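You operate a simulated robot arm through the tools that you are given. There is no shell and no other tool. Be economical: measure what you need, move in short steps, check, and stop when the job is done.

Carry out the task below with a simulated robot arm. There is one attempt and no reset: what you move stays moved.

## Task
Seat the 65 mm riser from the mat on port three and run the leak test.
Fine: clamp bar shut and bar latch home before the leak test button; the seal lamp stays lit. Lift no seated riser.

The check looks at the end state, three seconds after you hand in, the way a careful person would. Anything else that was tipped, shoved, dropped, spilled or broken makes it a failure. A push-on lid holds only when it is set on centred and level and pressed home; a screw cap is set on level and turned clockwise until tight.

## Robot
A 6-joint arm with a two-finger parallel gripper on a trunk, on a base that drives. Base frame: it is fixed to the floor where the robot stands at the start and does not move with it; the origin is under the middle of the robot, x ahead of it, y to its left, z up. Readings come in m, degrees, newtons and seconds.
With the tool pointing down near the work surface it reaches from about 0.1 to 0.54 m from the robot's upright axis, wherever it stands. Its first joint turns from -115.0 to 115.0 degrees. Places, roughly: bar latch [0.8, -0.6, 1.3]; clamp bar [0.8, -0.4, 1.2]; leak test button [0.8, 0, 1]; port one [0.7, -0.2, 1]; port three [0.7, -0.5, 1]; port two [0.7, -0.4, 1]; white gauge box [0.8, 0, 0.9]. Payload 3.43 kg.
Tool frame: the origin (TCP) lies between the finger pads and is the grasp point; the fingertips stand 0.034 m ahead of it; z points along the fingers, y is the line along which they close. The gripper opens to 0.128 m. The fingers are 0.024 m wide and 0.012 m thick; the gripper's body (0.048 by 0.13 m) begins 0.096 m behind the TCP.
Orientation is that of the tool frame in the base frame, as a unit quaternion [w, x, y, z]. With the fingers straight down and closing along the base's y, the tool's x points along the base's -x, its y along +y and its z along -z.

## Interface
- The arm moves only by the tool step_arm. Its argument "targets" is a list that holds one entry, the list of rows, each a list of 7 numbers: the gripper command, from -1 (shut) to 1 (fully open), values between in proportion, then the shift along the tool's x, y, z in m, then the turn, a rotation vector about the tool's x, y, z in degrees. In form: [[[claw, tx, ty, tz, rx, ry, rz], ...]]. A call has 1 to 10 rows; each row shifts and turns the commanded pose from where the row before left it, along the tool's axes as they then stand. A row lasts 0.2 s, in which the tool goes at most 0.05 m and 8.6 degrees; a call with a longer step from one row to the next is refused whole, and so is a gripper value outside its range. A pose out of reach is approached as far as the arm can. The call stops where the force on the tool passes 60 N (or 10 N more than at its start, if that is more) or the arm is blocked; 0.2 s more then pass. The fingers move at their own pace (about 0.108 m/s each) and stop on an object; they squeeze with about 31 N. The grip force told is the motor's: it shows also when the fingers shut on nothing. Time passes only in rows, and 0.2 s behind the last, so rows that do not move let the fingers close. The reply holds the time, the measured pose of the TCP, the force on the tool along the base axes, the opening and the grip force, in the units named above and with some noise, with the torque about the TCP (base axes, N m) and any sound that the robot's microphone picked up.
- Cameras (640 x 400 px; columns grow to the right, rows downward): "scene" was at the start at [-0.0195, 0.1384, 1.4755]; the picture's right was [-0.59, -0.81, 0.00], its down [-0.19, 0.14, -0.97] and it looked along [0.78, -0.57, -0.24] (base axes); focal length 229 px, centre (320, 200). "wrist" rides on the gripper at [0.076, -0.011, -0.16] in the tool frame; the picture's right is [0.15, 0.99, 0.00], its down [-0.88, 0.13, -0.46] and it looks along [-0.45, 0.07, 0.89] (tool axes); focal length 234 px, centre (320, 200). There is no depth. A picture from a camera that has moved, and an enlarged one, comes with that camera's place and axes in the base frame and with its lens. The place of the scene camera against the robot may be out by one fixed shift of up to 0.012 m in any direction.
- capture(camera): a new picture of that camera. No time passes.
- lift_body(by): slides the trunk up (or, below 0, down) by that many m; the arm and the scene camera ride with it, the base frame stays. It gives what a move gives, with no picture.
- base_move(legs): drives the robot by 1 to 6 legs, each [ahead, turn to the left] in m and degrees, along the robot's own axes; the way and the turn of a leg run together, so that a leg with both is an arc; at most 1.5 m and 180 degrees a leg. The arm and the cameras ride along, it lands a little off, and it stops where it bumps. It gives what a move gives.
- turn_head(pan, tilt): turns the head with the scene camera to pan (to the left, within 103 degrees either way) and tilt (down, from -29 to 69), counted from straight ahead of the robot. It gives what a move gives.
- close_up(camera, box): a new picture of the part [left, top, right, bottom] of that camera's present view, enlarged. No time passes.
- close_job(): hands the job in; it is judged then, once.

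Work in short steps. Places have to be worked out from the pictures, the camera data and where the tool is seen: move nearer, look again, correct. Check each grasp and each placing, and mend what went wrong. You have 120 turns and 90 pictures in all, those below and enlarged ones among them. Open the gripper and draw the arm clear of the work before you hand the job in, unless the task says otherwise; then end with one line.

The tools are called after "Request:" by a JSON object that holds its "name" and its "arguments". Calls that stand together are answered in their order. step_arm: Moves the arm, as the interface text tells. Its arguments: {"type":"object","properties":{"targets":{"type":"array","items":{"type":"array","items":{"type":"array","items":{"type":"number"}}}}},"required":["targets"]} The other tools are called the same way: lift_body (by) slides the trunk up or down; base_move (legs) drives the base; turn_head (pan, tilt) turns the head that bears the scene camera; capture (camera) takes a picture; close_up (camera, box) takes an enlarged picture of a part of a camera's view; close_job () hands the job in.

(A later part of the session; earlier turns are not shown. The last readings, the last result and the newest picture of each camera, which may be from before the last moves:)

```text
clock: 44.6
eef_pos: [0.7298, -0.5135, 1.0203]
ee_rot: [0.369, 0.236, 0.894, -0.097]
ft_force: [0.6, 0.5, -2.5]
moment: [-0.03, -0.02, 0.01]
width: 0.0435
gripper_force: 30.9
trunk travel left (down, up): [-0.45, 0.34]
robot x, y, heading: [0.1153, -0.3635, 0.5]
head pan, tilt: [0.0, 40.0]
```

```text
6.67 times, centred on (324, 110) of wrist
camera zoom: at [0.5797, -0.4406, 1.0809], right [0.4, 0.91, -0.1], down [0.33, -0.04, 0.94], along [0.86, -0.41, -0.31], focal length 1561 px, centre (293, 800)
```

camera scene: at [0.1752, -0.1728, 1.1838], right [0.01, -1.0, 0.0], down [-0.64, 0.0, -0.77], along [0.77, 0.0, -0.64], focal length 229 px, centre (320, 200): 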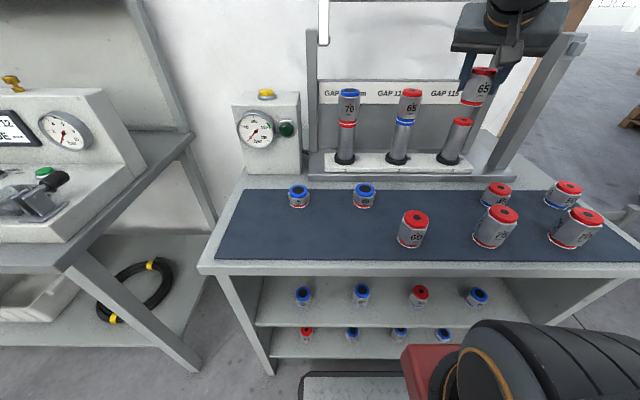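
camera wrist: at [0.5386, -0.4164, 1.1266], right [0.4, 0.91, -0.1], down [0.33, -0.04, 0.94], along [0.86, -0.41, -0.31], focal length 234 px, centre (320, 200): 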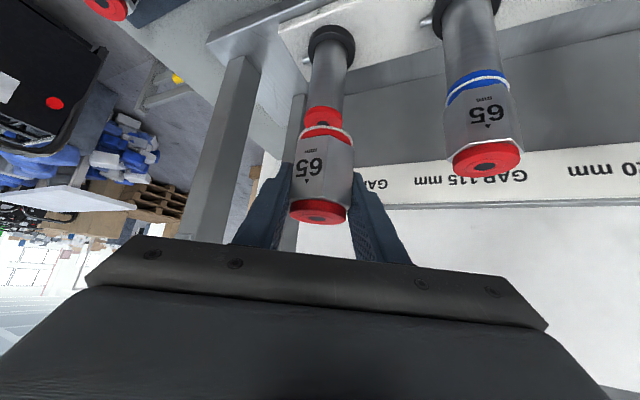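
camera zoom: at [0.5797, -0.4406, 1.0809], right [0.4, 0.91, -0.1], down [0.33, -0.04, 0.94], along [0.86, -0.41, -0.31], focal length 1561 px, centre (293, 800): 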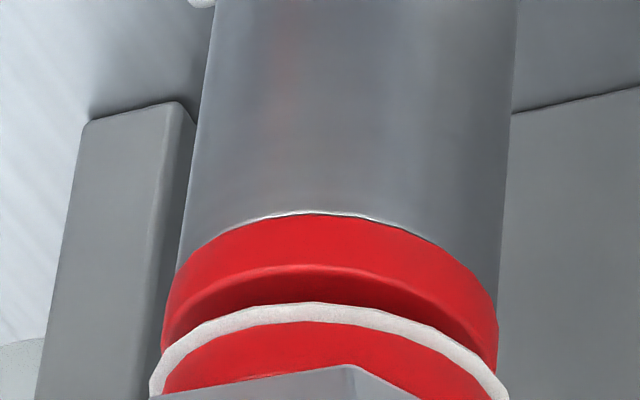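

Rims look concentric in both views with about 6–7 mm left. I lower in small steps until contact force appears.

Request:
{"name": "step_arm", "arguments": {"targets": [[[-1, 0.0028, 0, 0.0028, 0, 0, 0], [-1, 0, 0, 0, 0, 0, 0]]]}}

Request:
{"name": "close_up", "arguments": {"camera": "scene", "box": [432, 80, 512, 130]}}

```text
clock: 45.2
eef_pos: [0.7304, -0.5131, 1.0173]
ee_rot: [0.369, 0.236, 0.893, -0.097]
ft_force: [-0.2, 0.3, -2.6]
moment: [0.01, -0.01, -0.02]
width: 0.0436
gripper_force: 30.9
trunk travel left (down, up): [-0.45, 0.34]
robot x, y, heading: [0.117, -0.3683, 0.3]
head pan, tilt: [0.0, 40.0]
```

```text
8.00 times, centred on (472, 105) of scene
camera zoom: at [0.1752, -0.1728, 1.1838], right [0.01, -1.0, 0.0], down [-0.64, 0.0, -0.77], along [0.77, 0.0, -0.64], focal length 1830 px, centre (-896, 960)
```

zoom: 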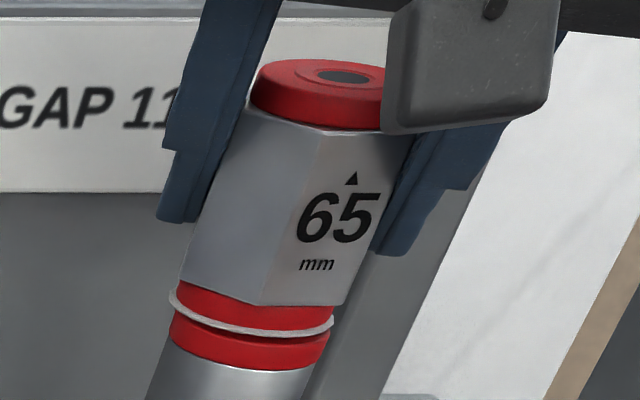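

Only a couple of millimetres remain, well centred. I keep lowering.

Request:
{"name": "step_arm", "arguments": {"targets": [[[-1, 0.0014, 0, 0.0014, 0, 0, 0], [-1, 0.0011, 0, 0.0011, 0, 0, 0], [-1, 0, 0, 0, 0, 0, 0]]]}}

Request:
{"name": "close_up", "arguments": {"camera": "scene", "box": [432, 80, 512, 130]}}

```text
clock: 46.0
eef_pos: [0.732, -0.5123, 1.0155]
ee_rot: [0.371, 0.237, 0.893, -0.098]
ft_force: [0.7, 2.6, 11.1]
moment: [0.15, 0.23, -0.02]
width: 0.0437
gripper_force: 31.3
trunk travel left (down, up): [-0.45, 0.34]
robot x, y, heading: [0.1194, -0.3672, 0.4]
head pan, tilt: [0.0, 40.0]
```

```text
8.00 times, centred on (472, 105) of scene
camera zoom: at [0.1748, -0.1726, 1.1839], right [0.01, -1.0, 0.0], down [-0.64, 0.0, -0.77], along [0.77, 0.0, -0.64], focal length 1830 px, centre (-896, 960)
```

zoom: 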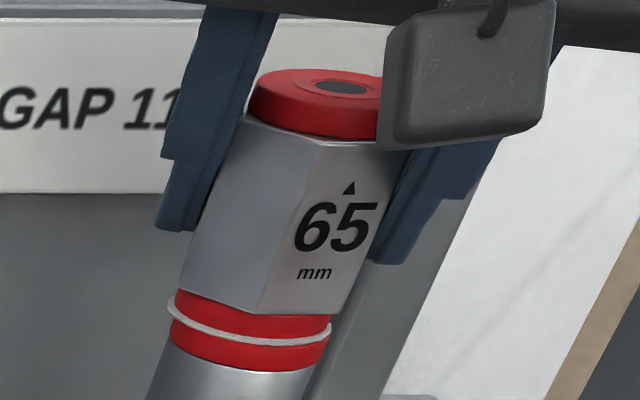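

Contact at about 13 N with the rims concentric, matching how port two's riser looks. I open the fingers gradually.

Request:
{"name": "step_arm", "arguments": {"targets": [[[-0.28, 0, 0, 0, 0, 0, 0], [-0.24, 0, 0, 0, 0, 0, 0], [-0.1, 0, 0, 0, 0, 0, 0], [0.15, 0, 0, 0, 0, 0, 0], [0.15, 0, 0, 0, 0, 0, 0]]]}}

Request:
{"name": "close_up", "arguments": {"camera": "scene", "box": [400, 60, 528, 140]}}

Request:
{"name": "capture", "arguments": {"camera": "wrist"}}

```text
clock: 47.2
eef_pos: [0.7304, -0.5137, 1.0136]
ee_rot: [0.369, 0.236, 0.893, -0.098]
ft_force: [0.0, -0.3, 0.5]
moment: [-0.01, -0.02, -0.01]
width: 0.0738
gripper_force: 0.0
trunk travel left (down, up): [-0.45, 0.34]
robot x, y, heading: [0.1172, -0.3647, 0.1]
head pan, tilt: [0.0, 40.0]
```

```text
5.00 times, centred on (464, 100) of scene
camera zoom: at [0.1751, -0.1728, 1.1838], right [0.01, -1.0, 0.0], down [-0.64, 0.0, -0.77], along [0.77, 0.0, -0.64], focal length 1144 px, centre (-400, 700)
```

zoom: 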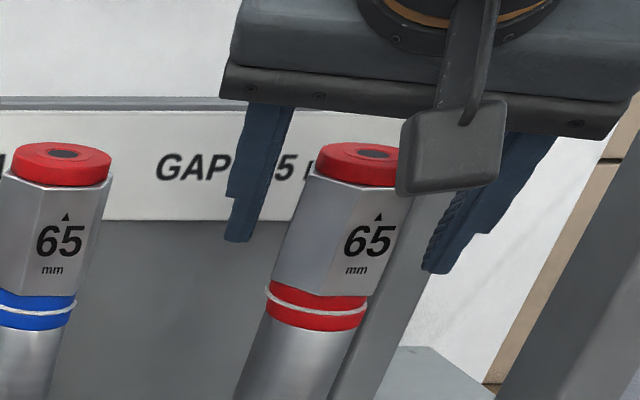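

```text
46 pictures are left
camera wrist: at [0.5805, -0.4409, 1.0739], right [0.4, 0.91, -0.1], down [0.33, -0.04, 0.94], along [0.86, -0.41, -0.31], focal length 234 px, centre (320, 200)
```

wrist: 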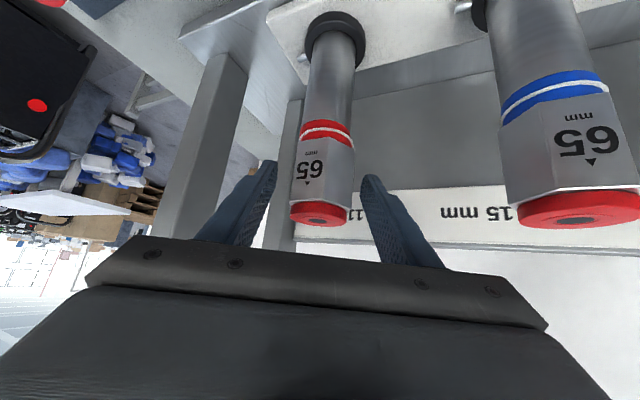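

The riser stands seated and level. I withdraw along the tool axis (up and back) and then look at the clamp bar and latch.

Request:
{"name": "step_arm", "arguments": {"targets": [[[0.15, 0, 0, -0.03, 0, 0, 0], [0.15, 0, 0, -0.04, 0, 0, 0], [0.15, 0, 0, -0.04, 0, 0, 0], [0.15, 0, 0, -0.04, 0, 0, 0]]]}}

Request:
{"name": "turn_head", "arguments": {"pan": -22, "tilt": 5}}

Request:
{"name": "capture", "arguments": {"camera": "scene"}}

```text
clock: 48.2
eef_pos: [0.6924, -0.4664, 1.1134]
ee_rot: [0.37, 0.237, 0.893, -0.099]
ft_force: [0.1, 0.1, -0.6]
moment: [0.01, 0.02, 0.03]
width: 0.0736
gripper_force: 0.1
out of reach, approached as far as the arm can: row 3, 4
trunk travel left (down, up): [-0.45, 0.34]
robot x, y, heading: [0.1157, -0.3669, 0.2]
head pan, tilt: [0.0, 40.0]
```

```text
clock: 49.2
eef_pos: [0.6909, -0.4675, 1.1119]
ee_rot: [0.369, 0.237, 0.893, -0.098]
ft_force: [0.1, 0.1, 0.1]
moment: [0.01, 0.02, 0.01]
width: 0.0732
gripper_force: 0.1
trunk travel left (down, up): [-0.45, 0.34]
robot x, y, heading: [0.1158, -0.3633, 0.4]
head pan, tilt: [-22.0, 5.0]
```

```text
45 pictures are left
camera scene: at [0.1755, -0.2072, 1.2395], right [-0.37, -0.93, 0.0], down [-0.08, 0.03, -1.0], along [0.93, -0.37, -0.09], focal length 229 px, centre (320, 200)
```

scene: 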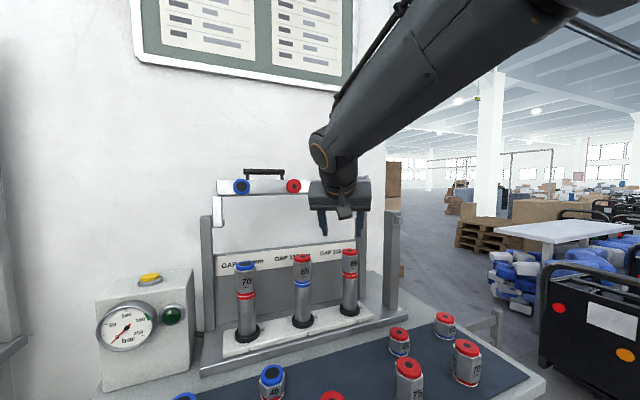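

The arm hides the latch end. I back off 0.2 m and look at the bar closely.

Request:
{"name": "base_move", "arguments": {"legs": [[-0.2, 0]]}}

Request:
{"name": "step_arm", "arguments": {"targets": [[[0.15, 0.0087, -0.0424, -0.0087, 0, 0, 0], [0.15, -0.0173, -0.0424, 0.0173, 0, 0, 0], [0.15, -0.0173, -0.0424, 0.0173, 0, 0, 0], [0.15, -0.0173, -0.0424, 0.0173, 0, 0, 0], [0.15, -0.0173, -0.0424, 0.0173, 0, 0, 0], [0.15, -0.0173, -0.0424, 0.0173, 0, 0, 0], [0.15, -0.0173, -0.0424, 0.0173, 0, 0, 0]]]}}

Request:
{"name": "turn_head", "arguments": {"pan": -22, "tilt": 8}}

Request:
{"name": "capture", "arguments": {"camera": "scene"}}

```text
clock: 50.8
eef_pos: [0.4903, -0.4681, 1.1127]
ee_rot: [0.37, 0.237, 0.893, -0.098]
ft_force: [0.2, 0.0, 0.1]
moment: [0.0, -0.01, 0.0]
width: 0.0737
gripper_force: 0.1
trunk travel left (down, up): [-0.45, 0.34]
robot x, y, heading: [-0.0842, -0.3716, 0.4]
head pan, tilt: [-22.0, 5.0]
```

```text
clock: 52.4
eef_pos: [0.4857, -0.7988, 1.1109]
ee_rot: [0.37, 0.238, 0.893, -0.098]
ft_force: [0.1, -0.2, 0.0]
moment: [-0.03, 0.03, -0.05]
width: 0.0736
gripper_force: 0.1
out of reach, approached as far as the arm can: row 1
trunk travel left (down, up): [-0.45, 0.34]
robot x, y, heading: [-0.0865, -0.365, 0.4]
head pan, tilt: [-22.0, 5.0]
```

```text
clock: 53.0
eef_pos: [0.4868, -0.7996, 1.1098]
ee_rot: [0.369, 0.238, 0.893, -0.098]
ft_force: [-0.3, 0.0, 0.7]
moment: [0.02, -0.02, -0.01]
width: 0.0736
gripper_force: 0.1
trunk travel left (down, up): [-0.45, 0.34]
robot x, y, heading: [-0.0833, -0.3649, 0.1]
head pan, tilt: [-22.0, 8.0]
```

```text
44 pictures are left
camera scene: at [-0.0252, -0.2086, 1.2348], right [-0.37, -0.93, 0.0], down [-0.13, 0.05, -0.99], along [0.92, -0.37, -0.14], focal length 229 px, centre (320, 200)
```

scene: 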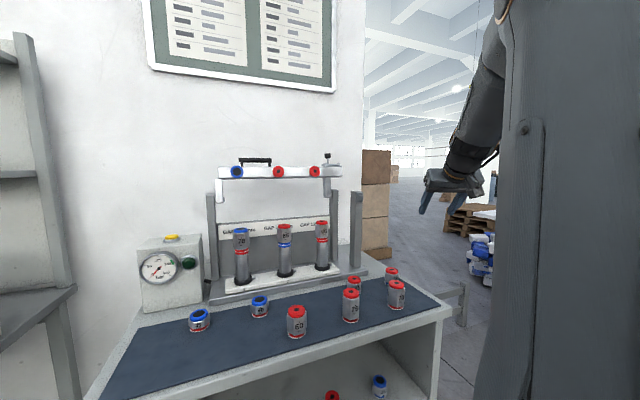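

Request:
{"name": "close_up", "arguments": {"camera": "scene", "box": [205, 145, 301, 205]}}

Request:
{"name": "close_up", "arguments": {"camera": "scene", "box": [280, 145, 376, 205]}}

```text
6.67 times, centred on (253, 175) of scene
camera zoom: at [-0.0252, -0.2086, 1.2348], right [-0.37, -0.93, 0.0], down [-0.13, 0.05, -0.99], along [0.92, -0.37, -0.14], focal length 1525 px, centre (767, 367)
```

zoom: 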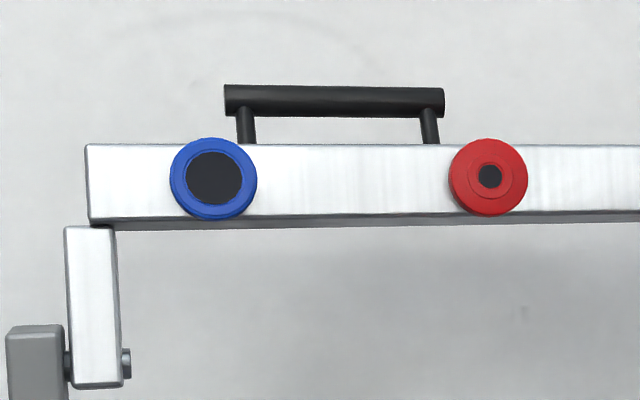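

```text
6.67 times, centred on (328, 175) of scene
camera zoom: at [-0.0252, -0.2086, 1.2348], right [-0.37, -0.93, 0.0], down [-0.13, 0.05, -0.99], along [0.92, -0.37, -0.14], focal length 1525 px, centre (267, 367)
```

zoom: 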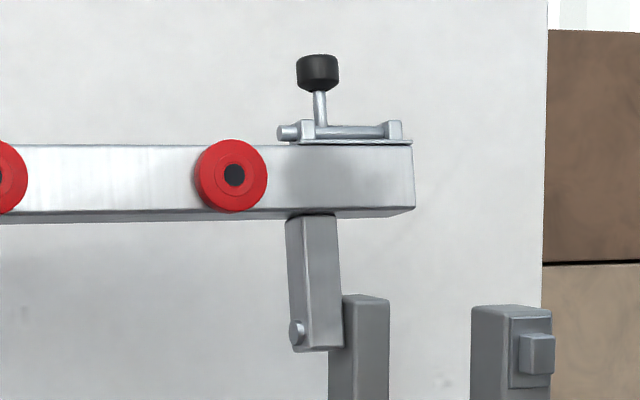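

The bar hinges forward on arms: pivots at roughly (0.826, y, 1.124), handle at about z 1.262 and y -0.24 to -0.365. The latch is a slide bolt with a knob at y≈-0.58 that slides toward the keeper post at -y. I'll grip the round handle with the fingertips, closing in the x-z plane, and carry it along its arc, so I first roll the tool 90° and yaw it to face straight ahead.

Request:
{"name": "step_arm", "arguments": {"targets": [[[0.15, 0, 0, 0, 0, 0, 8.5], [0.15, 0, 0, 0, 0, 0, 8.5], [0.15, 0, 0, 0, 0, 0, 8.5], [0.15, 0, 0, 0, 0, 0, 8.5], [0.15, 0, 0, 0, 0, 0, 8.5], [0.15, 0, 0, 0, 0, 0, 8.5], [0.15, 0, 0, 0, 0, 0, 8.5], [0.15, 0, 0, 0, 0, 0, 8.5], [0.15, 0, 0, 0, 0, 0, 8.5], [0.15, 0, 0, 0, 0, 0, 8.5]]]}}

Request:
{"name": "step_arm", "arguments": {"targets": [[[0, 0, 0, 0, 0, 0, 5], [0, 0, 0, 0, 0, 5.3, -5.3], [0, 0, 0, 0, 0, 5.3, -5.3], [0, 0, 0, 0, 0, 5.3, -5.3], [0, 0, 0, 0, 0, 5.3, -5.3]]]}}

```text
clock: 55.2
eef_pos: [0.4861, -0.7968, 1.1078]
ee_rot: [0.338, 0.779, 0.497, 0.178]
ft_force: [0.0, 0.4, -0.2]
moment: [0.03, -0.02, 0.03]
width: 0.0737
gripper_force: 0.0
trunk travel left (down, up): [-0.45, 0.34]
robot x, y, heading: [-0.0881, -0.3696, 0.0]
head pan, tilt: [-22.0, 8.0]
```

```text
clock: 56.4
eef_pos: [0.4867, -0.7972, 1.1101]
ee_rot: [0.27, 0.651, 0.656, 0.271]
ft_force: [0.4, 0.0, 0.0]
moment: [-0.02, 0.04, 0.0]
width: 0.0644
gripper_force: 0.0
trunk travel left (down, up): [-0.45, 0.34]
robot x, y, heading: [-0.0873, -0.3704, 0.2]
head pan, tilt: [-22.0, 8.0]
```

Orientation is right: tool x = +y and fingers close in the x-z plane. I lift and move over in front of the handle.

Request:
{"name": "step_arm", "arguments": {"targets": [[[0, 0.0445, 0.0141, -0.0141, 0, 0, 0], [0, 0.0445, 0.0141, -0.0141, 0, 0, 0], [0, 0.0445, 0.0141, -0.0141, 0, 0, 0], [0, 0.0445, 0.0141, -0.0141, 0, 0, 0], [0, 0.0445, 0.0141, -0.0141, 0, 0, 0], [0, 0.0445, 0.0141, -0.0141, 0, 0, 0], [0, 0.0445, 0.0141, -0.0141, 0, 0, 0], [0, 0.0445, 0.0141, -0.0141, 0, 0, 0], [0, 0.0445, 0.0141, -0.0141, 0, 0, 0], [0, 0.0445, 0.0141, -0.0141, 0, 0, 0]]]}}

Request:
{"name": "step_arm", "arguments": {"targets": [[[0, 0.04, 0.0141, -0.0141, 0, 0, 0], [0, 0, 0, 0, 0, 0, 0]]]}}

Request:
{"name": "capture", "arguments": {"camera": "wrist"}}

Request:
{"name": "capture", "arguments": {"camera": "scene"}}

```text
clock: 58.6
eef_pos: [0.4932, -0.3554, 1.309]
ee_rot: [0.269, 0.653, 0.654, 0.271]
ft_force: [0.1, -0.1, 0.2]
moment: [0.03, 0.0, 0.06]
width: 0.064
gripper_force: 0.1
out of reach, approached as far as the arm can: row 7, 8
trunk travel left (down, up): [-0.45, 0.34]
robot x, y, heading: [-0.0855, -0.3659, 0.1]
head pan, tilt: [-22.0, 8.0]
```

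```text
clock: 59.2
eef_pos: [0.4932, -0.3148, 1.3317]
ee_rot: [0.271, 0.652, 0.655, 0.27]
ft_force: [-0.2, -0.7, 0.0]
moment: [0.01, 0.0, -0.01]
width: 0.0638
gripper_force: 0.1
trunk travel left (down, up): [-0.45, 0.34]
robot x, y, heading: [-0.087, -0.3698, 0.2]
head pan, tilt: [-22.0, 8.0]
```

```text
41 pictures are left
camera wrist: at [0.3738, -0.2383, 1.4372], right [0.7, 0.15, 0.7], down [-0.23, -0.88, 0.41], along [0.68, -0.45, -0.58], focal length 234 px, centre (320, 200)
```

wrist: 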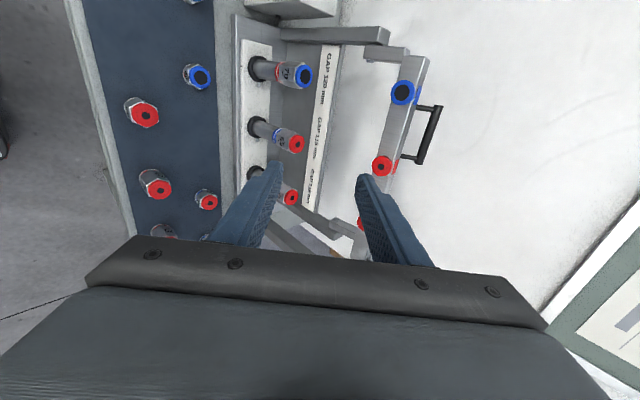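

```text
40 pictures are left
camera scene: at [-0.0252, -0.2085, 1.2348], right [-0.37, -0.93, 0.0], down [-0.13, 0.05, -0.99], along [0.92, -0.37, -0.14], focal length 229 px, centre (320, 200)
```

scene: 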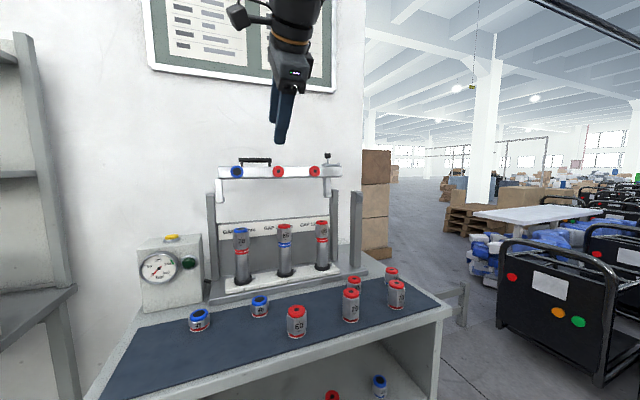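

The handle appears at y≈-0.303, z≈1.26, but its x is uncertain (0.83–0.89). I drive forward 0.2 m, with the tool staying well above the handle, to triangulate it.

Request:
{"name": "base_move", "arguments": {"legs": [[0.2, 0]]}}

Request:
{"name": "capture", "arguments": {"camera": "wrist"}}

Request:
{"name": "turn_head", "arguments": {"pan": -10, "tilt": 5}}

Request:
{"name": "capture", "arguments": {"camera": "scene"}}

```text
clock: 60.9
eef_pos: [0.6995, -0.3154, 1.3318]
ee_rot: [0.271, 0.652, 0.654, 0.271]
ft_force: [0.4, -0.8, 0.4]
moment: [-0.04, 0.02, 0.0]
width: 0.064
gripper_force: 0.1
trunk travel left (down, up): [-0.45, 0.34]
robot x, y, heading: [0.1203, -0.3674, 0.2]
head pan, tilt: [-22.0, 8.0]
```

```text
39 pictures are left
camera wrist: at [0.5793, -0.2389, 1.4371], right [0.7, 0.15, 0.7], down [-0.23, -0.88, 0.41], along [0.68, -0.45, -0.58], focal length 234 px, centre (320, 200)
```

wrist: 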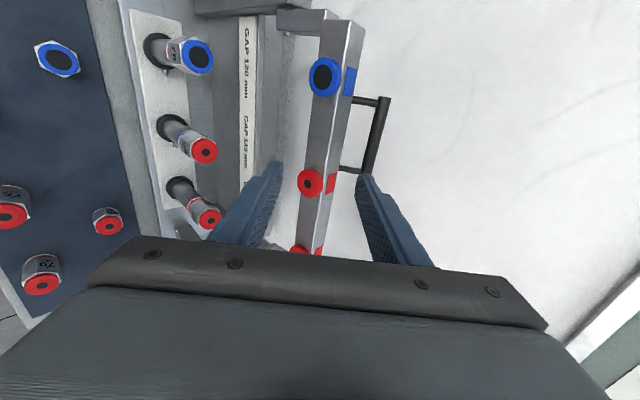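

```text
clock: 61.6
eef_pos: [0.7009, -0.3149, 1.3308]
ee_rot: [0.27, 0.653, 0.654, 0.27]
ft_force: [-0.4, -0.3, -0.2]
moment: [-0.04, 0.0, 0.01]
width: 0.0643
gripper_force: 0.0
trunk travel left (down, up): [-0.45, 0.34]
robot x, y, heading: [0.1206, -0.3663, 0.4]
head pan, tilt: [-10.0, 5.0]
```

```text
38 pictures are left
camera scene: at [0.185, -0.1894, 1.2396], right [-0.17, -0.98, 0.0], down [-0.09, 0.02, -1.0], along [0.98, -0.17, -0.09], focal length 229 px, centre (320, 200)
```

scene: 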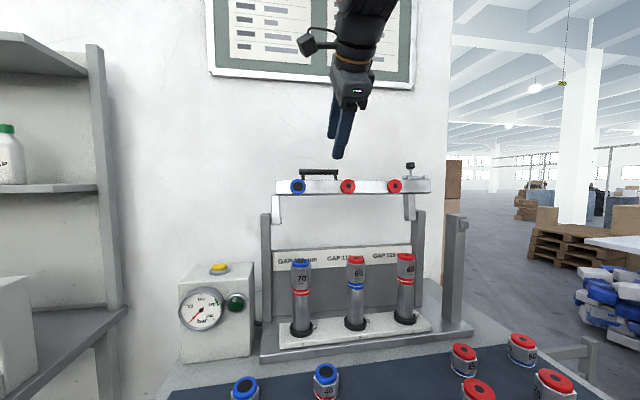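

The pad face triangulates to x≈0.8125, z≈1.213. I enlarge the handle in the wrist view for a better fix on it.

Request:
{"name": "close_up", "arguments": {"camera": "wrist", "box": [280, 40, 440, 140]}}

Request:
{"name": "close_up", "arguments": {"camera": "wrist", "box": [280, 110, 440, 210]}}

Request:
{"name": "close_up", "arguments": {"camera": "scene", "box": [270, 130, 430, 230]}}

```text
4.00 times, centred on (360, 90) of wrist
camera zoom: at [0.5794, -0.2389, 1.4371], right [0.7, 0.15, 0.7], down [-0.23, -0.88, 0.41], along [0.68, -0.45, -0.58], focal length 937 px, centre (160, 640)
```

zoom: 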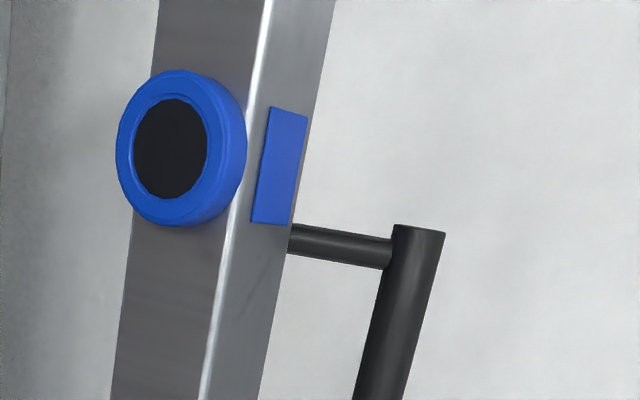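

```text
4.00 times, centred on (360, 160) of wrist
camera zoom: at [0.5794, -0.2389, 1.4371], right [0.7, 0.15, 0.7], down [-0.23, -0.88, 0.41], along [0.68, -0.45, -0.58], focal length 937 px, centre (160, 360)
```

zoom: 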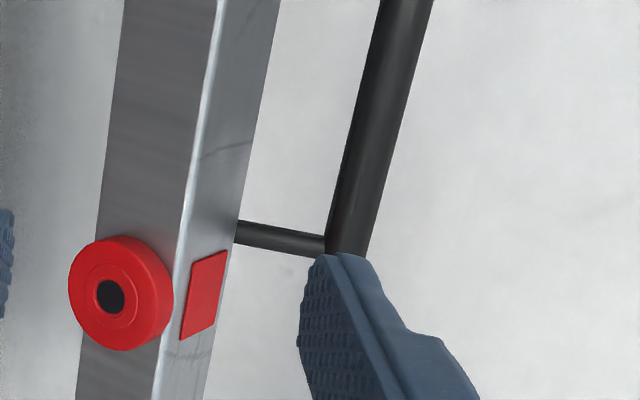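

```text
4.00 times, centred on (350, 180) of scene
camera zoom: at [0.185, -0.1894, 1.2396], right [-0.17, -0.98, 0.0], down [-0.09, 0.02, -1.0], along [0.98, -0.17, -0.09], focal length 915 px, centre (200, 280)
```

zoom: 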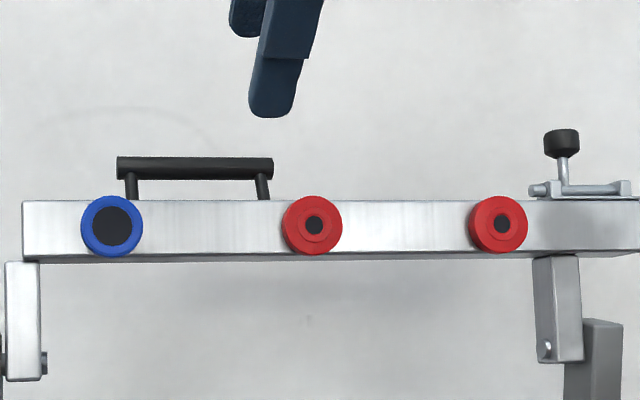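

The handle rod is about (0.893, z 1.255, y -0.247…-0.355), behind and above the bar, and the pivot is about (0.832, 1.117). I narrow the fingers to 45 mm, drive in 2 cm and move to a pre-grasp pose 6 cm short of the rod.

Request:
{"name": "base_move", "arguments": {"legs": [[0.02, 0]]}}

Request:
{"name": "step_arm", "arguments": {"targets": [[[-0.3, 0.0047, 0.0229, 0.0332, 0, 0, 0], [-0.3, 0.0047, 0.0229, 0.0332, 0, 0, 0], [-0.3, 0.0047, 0.0229, 0.0332, 0, 0, 0], [-0.3, 0, 0, 0, 0, 0, 0]]]}}

Request:
{"name": "capture", "arguments": {"camera": "wrist"}}

Request:
{"name": "close_up", "arguments": {"camera": "scene", "box": [270, 130, 430, 230]}}

```text
clock: 62.4
eef_pos: [0.7199, -0.3158, 1.331]
ee_rot: [0.27, 0.653, 0.654, 0.271]
ft_force: [-0.4, 0.7, -0.3]
moment: [0.01, -0.02, 0.02]
width: 0.0642
gripper_force: 0.1
trunk travel left (down, up): [-0.45, 0.34]
robot x, y, heading: [0.1407, -0.3652, 0.1]
head pan, tilt: [-10.0, 5.0]
```

```text
clock: 63.4
eef_pos: [0.8389, -0.2999, 1.3077]
ee_rot: [0.27, 0.653, 0.654, 0.27]
ft_force: [0.0, 0.3, 0.6]
moment: [0.0, 0.0, 0.01]
width: 0.0446
gripper_force: 0.0
trunk travel left (down, up): [-0.45, 0.34]
robot x, y, heading: [0.1425, -0.3658, 0.0]
head pan, tilt: [-10.0, 5.0]
```

```text
34 pictures are left
camera wrist: at [0.718, -0.2225, 1.4142], right [0.7, 0.15, 0.7], down [-0.23, -0.88, 0.41], along [0.68, -0.45, -0.58], focal length 234 px, centre (320, 200)
```

wrist: 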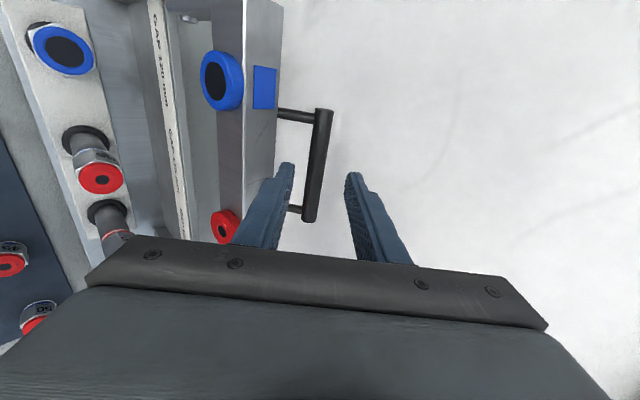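

```text
4.00 times, centred on (350, 180) of scene
camera zoom: at [0.2052, -0.1893, 1.2396], right [-0.17, -0.98, 0.0], down [-0.09, 0.01, -1.0], along [0.98, -0.17, -0.09], focal length 915 px, centre (200, 280)
```

zoom: 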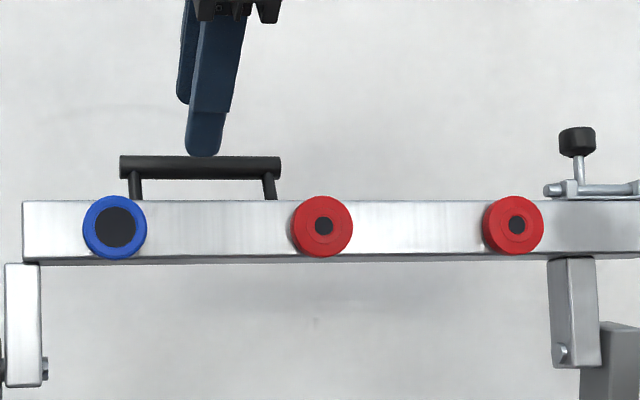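

Refined rod position is (0.885, -0.306, 1.2595), so it lies 66 mm ahead along the tool axis and is centred between the fingers. I advance 49 mm.

Request:
{"name": "step_arm", "arguments": {"targets": [[[-0.3, -0.003, -0.0008, 0.02, 0, 0, 0], [-0.3, -0.002, -0.0007, 0.02, 0, 0, 0], [-0.3, 0, 0, 0.0095, 0, 0, 0], [-0.3, 0, 0, 0, 0, 0, 0]]]}}

Request:
{"name": "close_up", "arguments": {"camera": "wrist", "box": [220, 80, 420, 205]}}

```text
clock: 64.4
eef_pos: [0.8718, -0.3045, 1.2721]
ee_rot: [0.269, 0.653, 0.654, 0.271]
ft_force: [-0.3, -0.4, 0.2]
moment: [-0.03, 0.04, 0.03]
width: 0.0449
gripper_force: 0.1
trunk travel left (down, up): [-0.45, 0.34]
robot x, y, heading: [0.1405, -0.369, -0.0]
head pan, tilt: [-10.0, 5.0]
```

```text
3.20 times, centred on (320, 142) of wrist
camera zoom: at [0.7517, -0.2278, 1.378], right [0.7, 0.15, 0.7], down [-0.23, -0.88, 0.41], along [0.68, -0.45, -0.58], focal length 749 px, centre (320, 384)
```

zoom: 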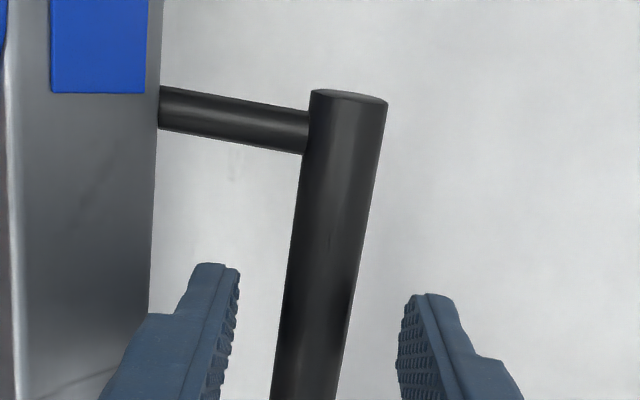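

The rod sits centred between the fingertips. I close on it.

Request:
{"name": "step_arm", "arguments": {"targets": [[[-0.6, 0, 0, 0, 0, 0, 0], [-1, 0, 0, 0, 0, 0, 0], [-1, 0, 0, 0, 0, 0, 0], [-1, 0, 0, 0, 0, 0, 0]]]}}

Request:
{"name": "close_up", "arguments": {"camera": "wrist", "box": [220, 80, 420, 205]}}

```text
clock: 65.4
eef_pos: [0.8706, -0.3042, 1.2716]
ee_rot: [0.268, 0.654, 0.654, 0.269]
ft_force: [-18.7, -0.7, -17.1]
moment: [0.89, 0.66, -0.71]
width: 0.0173
gripper_force: 44.8
trunk travel left (down, up): [-0.45, 0.34]
robot x, y, heading: [0.1372, -0.3673, 0.2]
head pan, tilt: [-10.0, 5.0]
```

```text
3.20 times, centred on (320, 142) of wrist
camera zoom: at [0.751, -0.2278, 1.3773], right [0.7, 0.15, 0.7], down [-0.23, -0.88, 0.41], along [0.67, -0.45, -0.59], focal length 749 px, centre (320, 384)
```

zoom: 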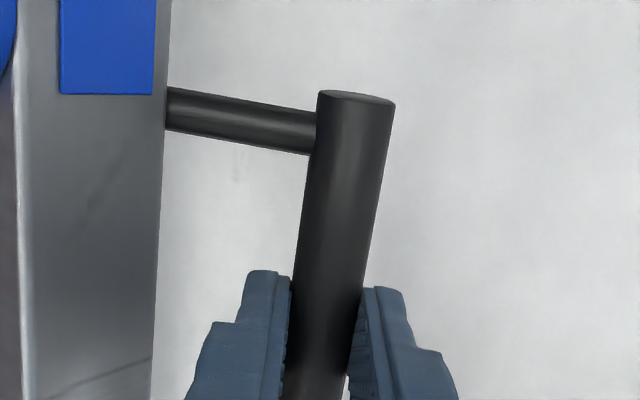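

The rod is gripped (17 mm). I start along the arc with the first 20° and check force and motion.

Request:
{"name": "step_arm", "arguments": {"targets": [[[-1, 0, -0.0082, -0.0113, 0, 0, 0], [-1, 0, -0.0067, -0.0113, 0, 0, 0], [-1, 0, -0.0085, -0.0101, 0, 0, 0], [-1, 0, -0.0085, -0.0101, 0, 0, 0]]]}}

Request:
{"name": "close_up", "arguments": {"camera": "scene", "box": [250, 120, 450, 245]}}

```text
clock: 66.4
eef_pos: [0.8191, -0.3052, 1.2864]
ee_rot: [0.272, 0.651, 0.654, 0.274]
ft_force: [2.8, 16.6, 17.0]
moment: [1.66, -0.43, 0.16]
width: 0.0176
gripper_force: 44.5
trunk travel left (down, up): [-0.45, 0.34]
robot x, y, heading: [0.1403, -0.3672, 0.4]
head pan, tilt: [-10.0, 5.0]
```

```text
3.20 times, centred on (350, 182) of scene
camera zoom: at [0.2046, -0.1882, 1.2397], right [-0.17, -0.99, 0.0], down [-0.09, 0.01, -1.0], along [0.98, -0.17, -0.09], focal length 732 px, centre (224, 256)
```

zoom: 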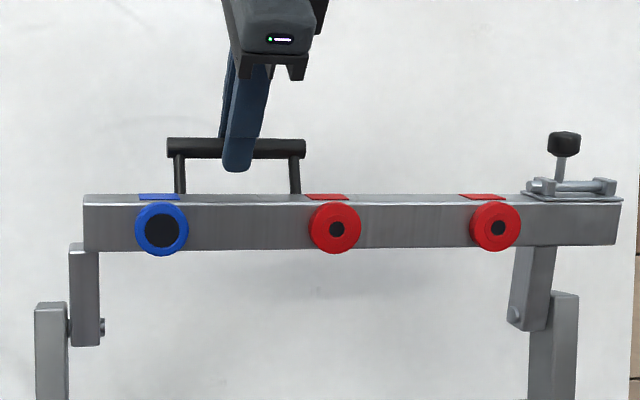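

The bar swings with the handle, with light side forces. The measured motion suggests the pivot is nearer (0.816, 1.124). I continue another 20° with that correction.

Request:
{"name": "step_arm", "arguments": {"targets": [[[-1, 0.002, -0.0074, -0.0112, 0, 0, 0], [-1, 0, -0.0074, -0.0112, 0, 0, 0], [-1, 0, -0.0107, -0.0078, 0, 0, 0], [-1, 0, -0.0107, -0.0078, 0, 0, 0]]]}}

```text
clock: 67.4
eef_pos: [0.7667, -0.3047, 1.2799]
ee_rot: [0.269, 0.653, 0.655, 0.268]
ft_force: [0.6, 4.8, -2.6]
moment: [0.69, -0.1, -0.12]
width: 0.0172
gripper_force: 45.2
trunk travel left (down, up): [-0.45, 0.34]
robot x, y, heading: [0.1407, -0.364, -0.0]
head pan, tilt: [-10.0, 5.0]
```

Forces are near zero, so the arc fits. I continue 30° more.

Request:
{"name": "step_arm", "arguments": {"targets": [[[-1, 0, -0.0119, -0.0058, 0, 0, 0], [-1, 0, -0.0118, -0.0057, 0, 0, 0], [-1, 0, -0.0126, -0.0037, 0, 0, 0], [-1, 0, -0.0126, -0.0036, 0, 0, 0], [-1, 0, -0.0131, -0.0014, 0, 0, 0], [-1, 0, -0.0131, -0.0014, 0, 0, 0]]]}}

Request:
{"name": "close_up", "arguments": {"camera": "scene", "box": [250, 120, 490, 270]}}

```text
clock: 68.8
eef_pos: [0.7239, -0.301, 1.2563]
ee_rot: [0.272, 0.652, 0.654, 0.272]
ft_force: [-24.0, -14.8, 27.1]
moment: [0.55, 0.04, -0.98]
width: 0.0169
gripper_force: 45.0
out of reach, approached as far as the arm can: row 4, 5, 6
trunk travel left (down, up): [-0.45, 0.34]
robot x, y, heading: [0.1389, -0.3685, -0.2]
head pan, tilt: [-10.0, 5.0]
```

```text
2.67 times, centred on (370, 195) of scene
camera zoom: at [0.203, -0.1904, 1.2401], right [-0.17, -0.98, 0.0], down [-0.08, 0.02, -1.0], along [0.98, -0.17, -0.09], focal length 610 px, centre (187, 213)
```

zoom: 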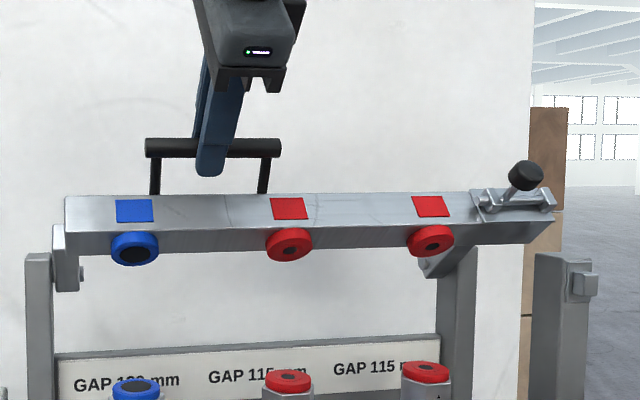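

The arm has hit its near-reach limit at this pitch. Making the tool steeper moves the wrist away from the robot, so I rotate the pitch from 45° to about 22° around the rod while finishing this stretch of the arc.

Request:
{"name": "step_arm", "arguments": {"targets": [[[-1, 0, 0.0022, 0.0003, 7.5, 0, 0], [-1, 0, 0.0022, 0.0003, 7.5, 0, 0], [-1, 0, 0.0022, 0.0003, 7.5, 0, 0]]]}}

```text
clock: 69.6
eef_pos: [0.7328, -0.3, 1.2556]
ee_rot: [0.135, 0.694, 0.694, 0.137]
ft_force: [-11.9, -6.0, 13.2]
moment: [0.67, -0.11, -0.88]
width: 0.0174
gripper_force: 45.1
trunk travel left (down, up): [-0.45, 0.34]
robot x, y, heading: [0.1427, -0.3663, 0.2]
head pan, tilt: [-10.0, 5.0]
```

Pitch is now 22° and forces are lower. Refitting the circle gives a pivot near (0.821, 1.139) with radius 0.132 and about 24° left. I continue with a small step.

Request:
{"name": "step_arm", "arguments": {"targets": [[[-1, 0, -0.009, 0.0018, 0, 0, 0], [-1, 0, -0.009, 0.0018, 0, 0, 0]]]}}

Request:
{"name": "close_up", "arguments": {"camera": "scene", "box": [250, 120, 490, 270]}}

```text
clock: 70.2
eef_pos: [0.7185, -0.3007, 1.244]
ee_rot: [0.137, 0.693, 0.694, 0.136]
ft_force: [-2.1, -4.9, -3.2]
moment: [0.81, -0.02, -0.82]
width: 0.0174
gripper_force: 45.1
trunk travel left (down, up): [-0.45, 0.34]
robot x, y, heading: [0.1396, -0.3708, 0.1]
head pan, tilt: [-10.0, 5.0]
```

```text
2.67 times, centred on (370, 195) of scene
camera zoom: at [0.2054, -0.1896, 1.2395], right [-0.17, -0.98, 0.0], down [-0.09, 0.02, -1.0], along [0.98, -0.17, -0.09], focal length 610 px, centre (187, 213)
```

zoom: 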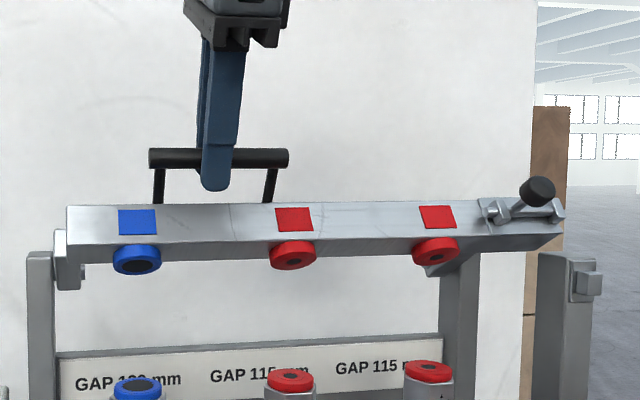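

Forces are near zero and the bar is about 60–65° down. I follow the arc for the next step.

Request:
{"name": "step_arm", "arguments": {"targets": [[[-1, 0, -0.0098, 0.0051, 0, 0, 0], [-1, 0, -0.0098, 0.0051, 0, 0, 0]]]}}

Request:
{"name": "step_arm", "arguments": {"targets": [[[-1, 0, -0.0098, 0.0071, 0, 0, 0], [-1, 0, -0.0097, 0.0072, 0, 0, 0]]]}}

Request:
{"name": "close_up", "arguments": {"camera": "scene", "box": [250, 120, 490, 270]}}

```text
clock: 70.8
eef_pos: [0.7023, -0.2998, 1.2294]
ee_rot: [0.137, 0.693, 0.694, 0.137]
ft_force: [-1.8, -4.3, -3.2]
moment: [0.13, -0.04, -0.28]
width: 0.0173
gripper_force: 45.3
trunk travel left (down, up): [-0.45, 0.34]
robot x, y, heading: [0.1424, -0.3667, 0.1]
head pan, tilt: [-10.0, 5.0]
```

```text
clock: 71.4
eef_pos: [0.6906, -0.3003, 1.2073]
ee_rot: [0.138, 0.694, 0.693, 0.138]
ft_force: [-9.8, -2.0, 2.8]
moment: [0.54, -0.22, -1.03]
width: 0.0172
gripper_force: 44.8
trunk travel left (down, up): [-0.45, 0.34]
robot x, y, heading: [0.141, -0.37, 0.3]
head pan, tilt: [-10.0, 5.0]
```

```text
2.67 times, centred on (370, 195) of scene
camera zoom: at [0.2045, -0.1895, 1.2397], right [-0.17, -0.99, 0.0], down [-0.09, 0.02, -1.0], along [0.98, -0.17, -0.09], focal length 610 px, centre (187, 213)
```

zoom: 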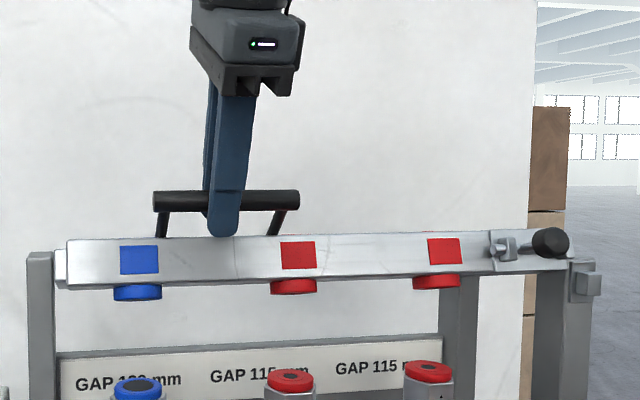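

Nearly down, with pads almost facing downward. I continue in small steps until it meets its stop.

Request:
{"name": "step_arm", "arguments": {"targets": [[[-1, 0, -0.0075, 0.0065, 0, 0, 0], [-1, 0, -0.0073, 0.0068, 0, 0, 0]]]}}

Request:
{"name": "step_arm", "arguments": {"targets": [[[-1, 0, -0.0045, 0.0055, 0, 0, 0], [-1, 0, -0.004, 0.006, 0, 0, 0]]]}}

Request:
{"name": "close_up", "arguments": {"camera": "scene", "box": [250, 120, 490, 270]}}

```text
clock: 72.0
eef_pos: [0.6811, -0.3005, 1.1919]
ee_rot: [0.136, 0.694, 0.694, 0.138]
ft_force: [-6.5, -2.6, -1.1]
moment: [0.9, -0.14, -0.79]
width: 0.0174
gripper_force: 45.2
trunk travel left (down, up): [-0.45, 0.34]
robot x, y, heading: [0.1391, -0.3666, -0.1]
head pan, tilt: [-10.0, 5.0]
```

```text
clock: 72.6
eef_pos: [0.677, -0.3006, 1.1772]
ee_rot: [0.137, 0.694, 0.694, 0.138]
ft_force: [-19.9, -7.3, 1.6]
moment: [0.5, 0.17, -0.91]
width: 0.0178
gripper_force: 45.2
trunk travel left (down, up): [-0.45, 0.34]
robot x, y, heading: [0.1404, -0.3688, 0.2]
head pan, tilt: [-10.0, 5.0]
```

```text
2.67 times, centred on (370, 195) of scene
camera zoom: at [0.2041, -0.1898, 1.2398], right [-0.17, -0.98, 0.0], down [-0.08, 0.02, -1.0], along [0.98, -0.17, -0.09], focal length 610 px, centre (187, 213)
```

zoom: 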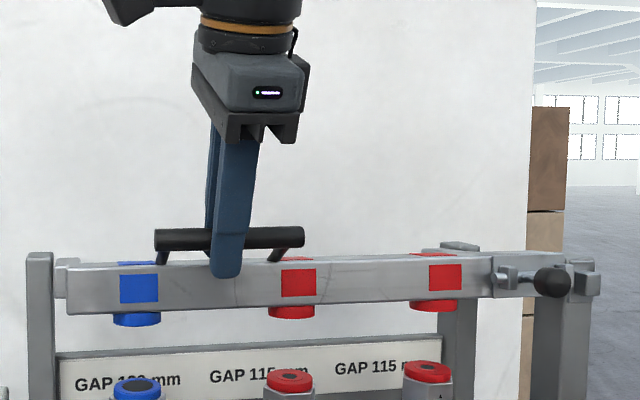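

Still moving freely, with a slight outward push. I continue down in small steps, correcting outward.

Request:
{"name": "step_arm", "arguments": {"targets": [[[-1, 0, -0.0065, 0.0045, 0, 0, 0], [-1, 0, -0.005, 0.006, 0, 0, 0]]]}}

Request:
{"name": "step_arm", "arguments": {"targets": [[[-1, 0, -0.004, 0.007, 0, 0, 0], [-1, 0, -0.003, 0.007, 0, 0, 0]]]}}

Request:
{"name": "close_up", "arguments": {"camera": "scene", "box": [250, 120, 490, 270]}}

```text
clock: 73.2
eef_pos: [0.6744, -0.3002, 1.1676]
ee_rot: [0.141, 0.693, 0.693, 0.141]
ft_force: [9.5, -20.4, 24.4]
moment: [-0.44, -0.04, -1.44]
width: 0.0174
gripper_force: 45.5
trunk travel left (down, up): [-0.45, 0.34]
robot x, y, heading: [0.1411, -0.3716, 0.0]
head pan, tilt: [-10.0, 5.0]
```

```text
clock: 73.6
eef_pos: [0.6744, -0.298, 1.1634]
ee_rot: [0.143, 0.692, 0.692, 0.146]
ft_force: [1.3, -3.5, 5.6]
moment: [-0.09, 0.11, -1.24]
width: 0.0173
gripper_force: 45.0
trunk travel left (down, up): [-0.45, 0.34]
robot x, y, heading: [0.1439, -0.3709, 0.2]
head pan, tilt: [-10.0, 5.0]
stopped in row 2: the force on the tool passed its limit at 72 N (the readings are from after the stop); the commanded pose is now the measured one
```

```text
2.67 times, centred on (370, 195) of scene
camera zoom: at [0.2059, -0.1898, 1.2394], right [-0.17, -0.98, 0.0], down [-0.09, 0.02, -1.0], along [0.98, -0.17, -0.09], focal length 610 px, centre (187, 213)
```

zoom: 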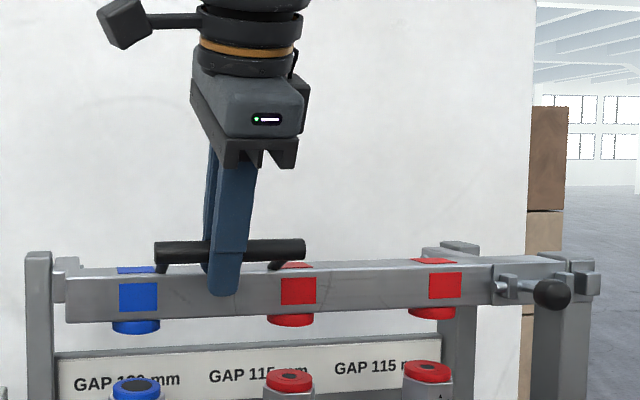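

The bar has reached a hard stop: pads face down and the bolt is level with the keeper box. I open slightly, withdraw up and back along the tool axis, and check that the bar stays shut.

Request:
{"name": "step_arm", "arguments": {"targets": [[[-0.55, 0, 0, 0, 0, 0, 0], [-0.55, 0, 0, 0, 0, 0, 0], [-0.55, 0, 0, 0, 0, 0, 0], [-0.55, 0, 0, -0.02, 0, 0, 0], [-0.55, 0, 0, -0.04, 0, 0, 0], [-0.55, 0, 0, -0.04, 0, 0, 0]]]}}

Request:
{"name": "turn_head", "arguments": {"pan": -22, "tilt": 14}}

Request:
{"name": "capture", "arguments": {"camera": "scene"}}

```text
clock: 75.0
eef_pos: [0.6376, -0.2997, 1.2544]
ee_rot: [0.142, 0.692, 0.692, 0.145]
ft_force: [0.3, -0.4, 0.4]
moment: [-0.01, 0.03, 0.0]
width: 0.029
gripper_force: 0.1
trunk travel left (down, up): [-0.45, 0.34]
robot x, y, heading: [0.1385, -0.3681, -0.3]
head pan, tilt: [-10.0, 5.0]
```

```text
clock: 75.8
eef_pos: [0.6365, -0.2993, 1.2535]
ee_rot: [0.141, 0.692, 0.693, 0.145]
ft_force: [0.1, 0.6, 0.1]
moment: [0.01, 0.03, 0.03]
width: 0.0288
gripper_force: 0.0
trunk travel left (down, up): [-0.45, 0.34]
robot x, y, heading: [0.145, -0.3677, 0.2]
head pan, tilt: [-22.0, 14.0]
```

```text
24 pictures are left
camera scene: at [0.202, -0.2085, 1.2251], right [-0.37, -0.93, 0.0], down [-0.22, 0.09, -0.97], along [0.9, -0.36, -0.24], focal length 229 px, centre (320, 200)
```

scene: 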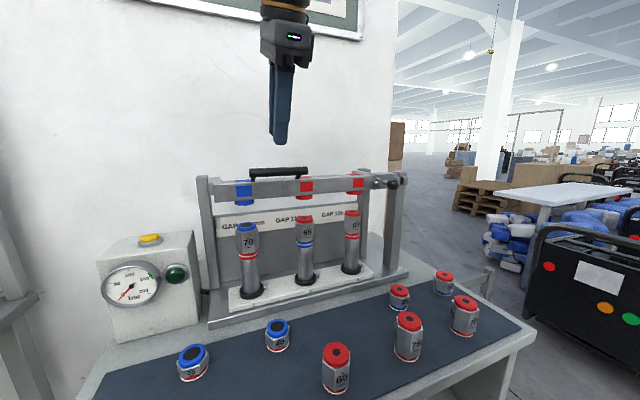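

Request:
{"name": "close_up", "arguments": {"camera": "scene", "box": [190, 155, 350, 255]}}

Request:
{"name": "close_up", "arguments": {"camera": "scene", "box": [330, 155, 426, 215]}}

```text
4.00 times, centred on (270, 205) of scene
camera zoom: at [0.202, -0.2085, 1.2251], right [-0.37, -0.93, 0.0], down [-0.22, 0.09, -0.97], along [0.9, -0.36, -0.24], focal length 915 px, centre (520, 180)
```

zoom: 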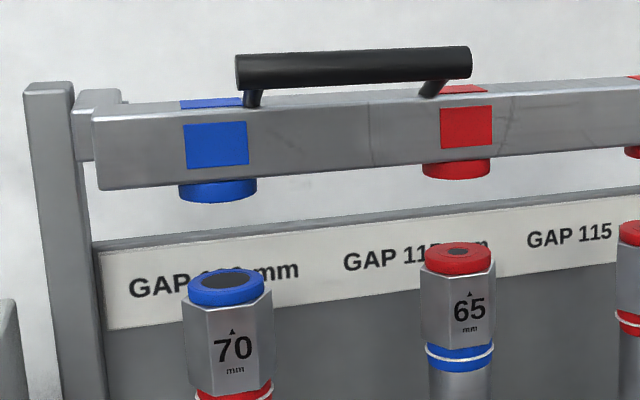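

```text
6.67 times, centred on (378, 185) of scene
camera zoom: at [0.202, -0.2085, 1.2251], right [-0.37, -0.93, 0.0], down [-0.22, 0.09, -0.97], along [0.9, -0.36, -0.24], focal length 1525 px, centre (-67, 300)
```

zoom: 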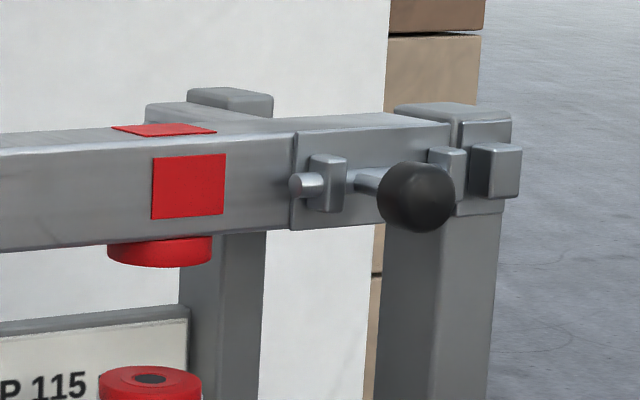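

The bar stays shut. The latch is a slide bolt: the knob is near (0.67, -0.597, 1.123), with brackets on the bar and the keeper on the post at -y. I'll push the knob toward -y with closed fingertips, so I first move over to y≈-0.50 and look.

Request:
{"name": "step_arm", "arguments": {"targets": [[[-1, -0.04, 0, 0, 0, 0, 0], [-1, -0.04, 0, 0, 0, 0, 0], [-1, -0.04, 0, 0, 0, 0, 0], [-1, -0.04, 0, 0, 0, 0, 0], [-1, -0.04, -0.0095, 0.023, 0, 0, 0], [-1, 0, -0.0095, 0.023, 0, 0, 0], [-1, 0, 0, 0, 0, 0, 0]]]}}

Request:
{"name": "capture", "arguments": {"camera": "wrist"}}

Request:
{"name": "close_up", "arguments": {"camera": "scene", "box": [310, 115, 438, 195]}}

```text
clock: 77.4
eef_pos: [0.6442, -0.4957, 1.2072]
ee_rot: [0.142, 0.691, 0.694, 0.146]
ft_force: [0.7, 0.4, -0.1]
moment: [0.01, 0.02, 0.04]
width: 0.0001
gripper_force: 30.4
out of reach, approached as far as the arm can: row 1
trunk travel left (down, up): [-0.45, 0.34]
robot x, y, heading: [0.1434, -0.3656, -0.1]
head pan, tilt: [-22.0, 14.0]
```

```text
21 pictures are left
camera wrist: at [0.5702, -0.4202, 1.3491], right [0.91, 0.15, 0.4], down [-0.06, -0.88, 0.47], along [0.42, -0.45, -0.79], focal length 234 px, centre (320, 200)
```

wrist: 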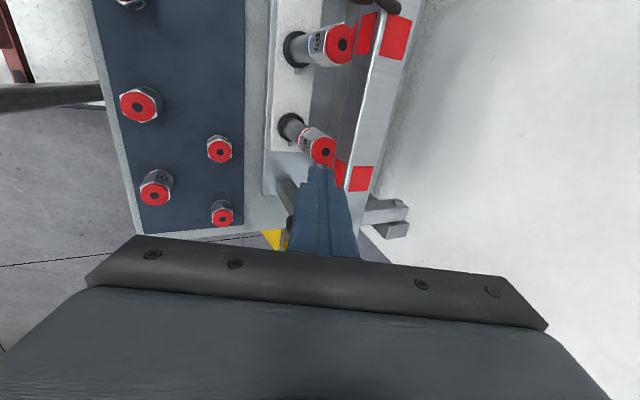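

```text
5.00 times, centred on (374, 155) of scene
camera zoom: at [0.2019, -0.2086, 1.225], right [-0.37, -0.93, 0.0], down [-0.22, 0.09, -0.97], along [0.9, -0.36, -0.24], focal length 1144 px, centre (50, 425)
```

zoom: 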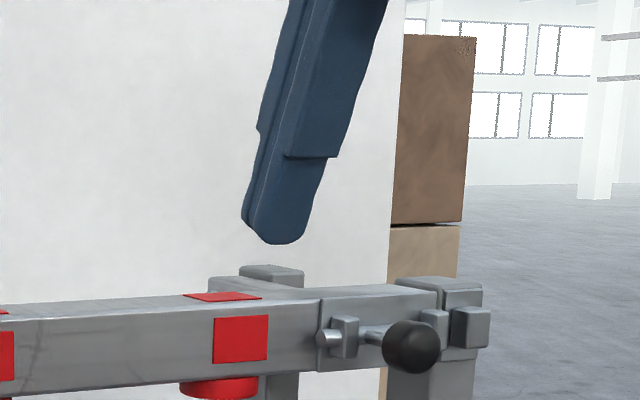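

Comparing the finger's known position with its image confirms the scene camera bias, which puts the knob at (0.677, -0.593, 1.115). I lower the closed fingers beside it on the +y side, with the tip in front of the bar face.

Request:
{"name": "step_arm", "arguments": {"targets": [[[-1, -0.0113, -0.0029, 0.0249, 0, 0, 0], [-1, -0.0113, -0.0029, 0.0249, 0, 0, 0], [-1, -0.0113, -0.0029, 0.0249, 0, 0, 0], [-1, 0, 0, 0, 0, 0, 0]]]}}

Request:
{"name": "close_up", "arguments": {"camera": "scene", "box": [310, 145, 438, 225]}}

```text
clock: 78.4
eef_pos: [0.6659, -0.5282, 1.1335]
ee_rot: [0.144, 0.692, 0.692, 0.145]
ft_force: [-0.6, -0.6, 0.0]
moment: [0.0, -0.04, 0.01]
width: 0.0
gripper_force: 31.0
trunk travel left (down, up): [-0.45, 0.34]
robot x, y, heading: [0.1381, -0.3666, 0.1]
head pan, tilt: [-22.0, 14.0]
```

```text
5.00 times, centred on (374, 185) of scene
camera zoom: at [0.2019, -0.2086, 1.225], right [-0.37, -0.93, 0.0], down [-0.22, 0.09, -0.97], along [0.9, -0.36, -0.24], focal length 1144 px, centre (50, 275)
```

zoom: 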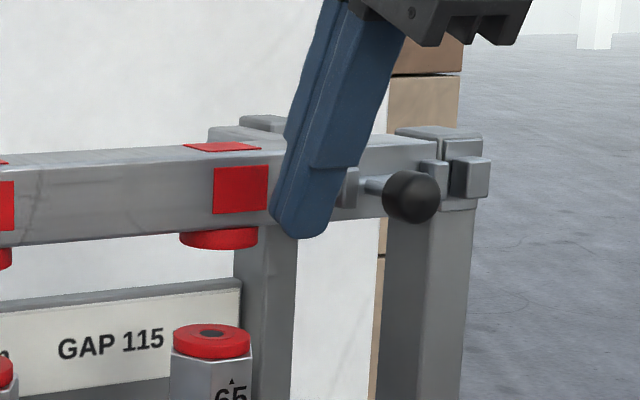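

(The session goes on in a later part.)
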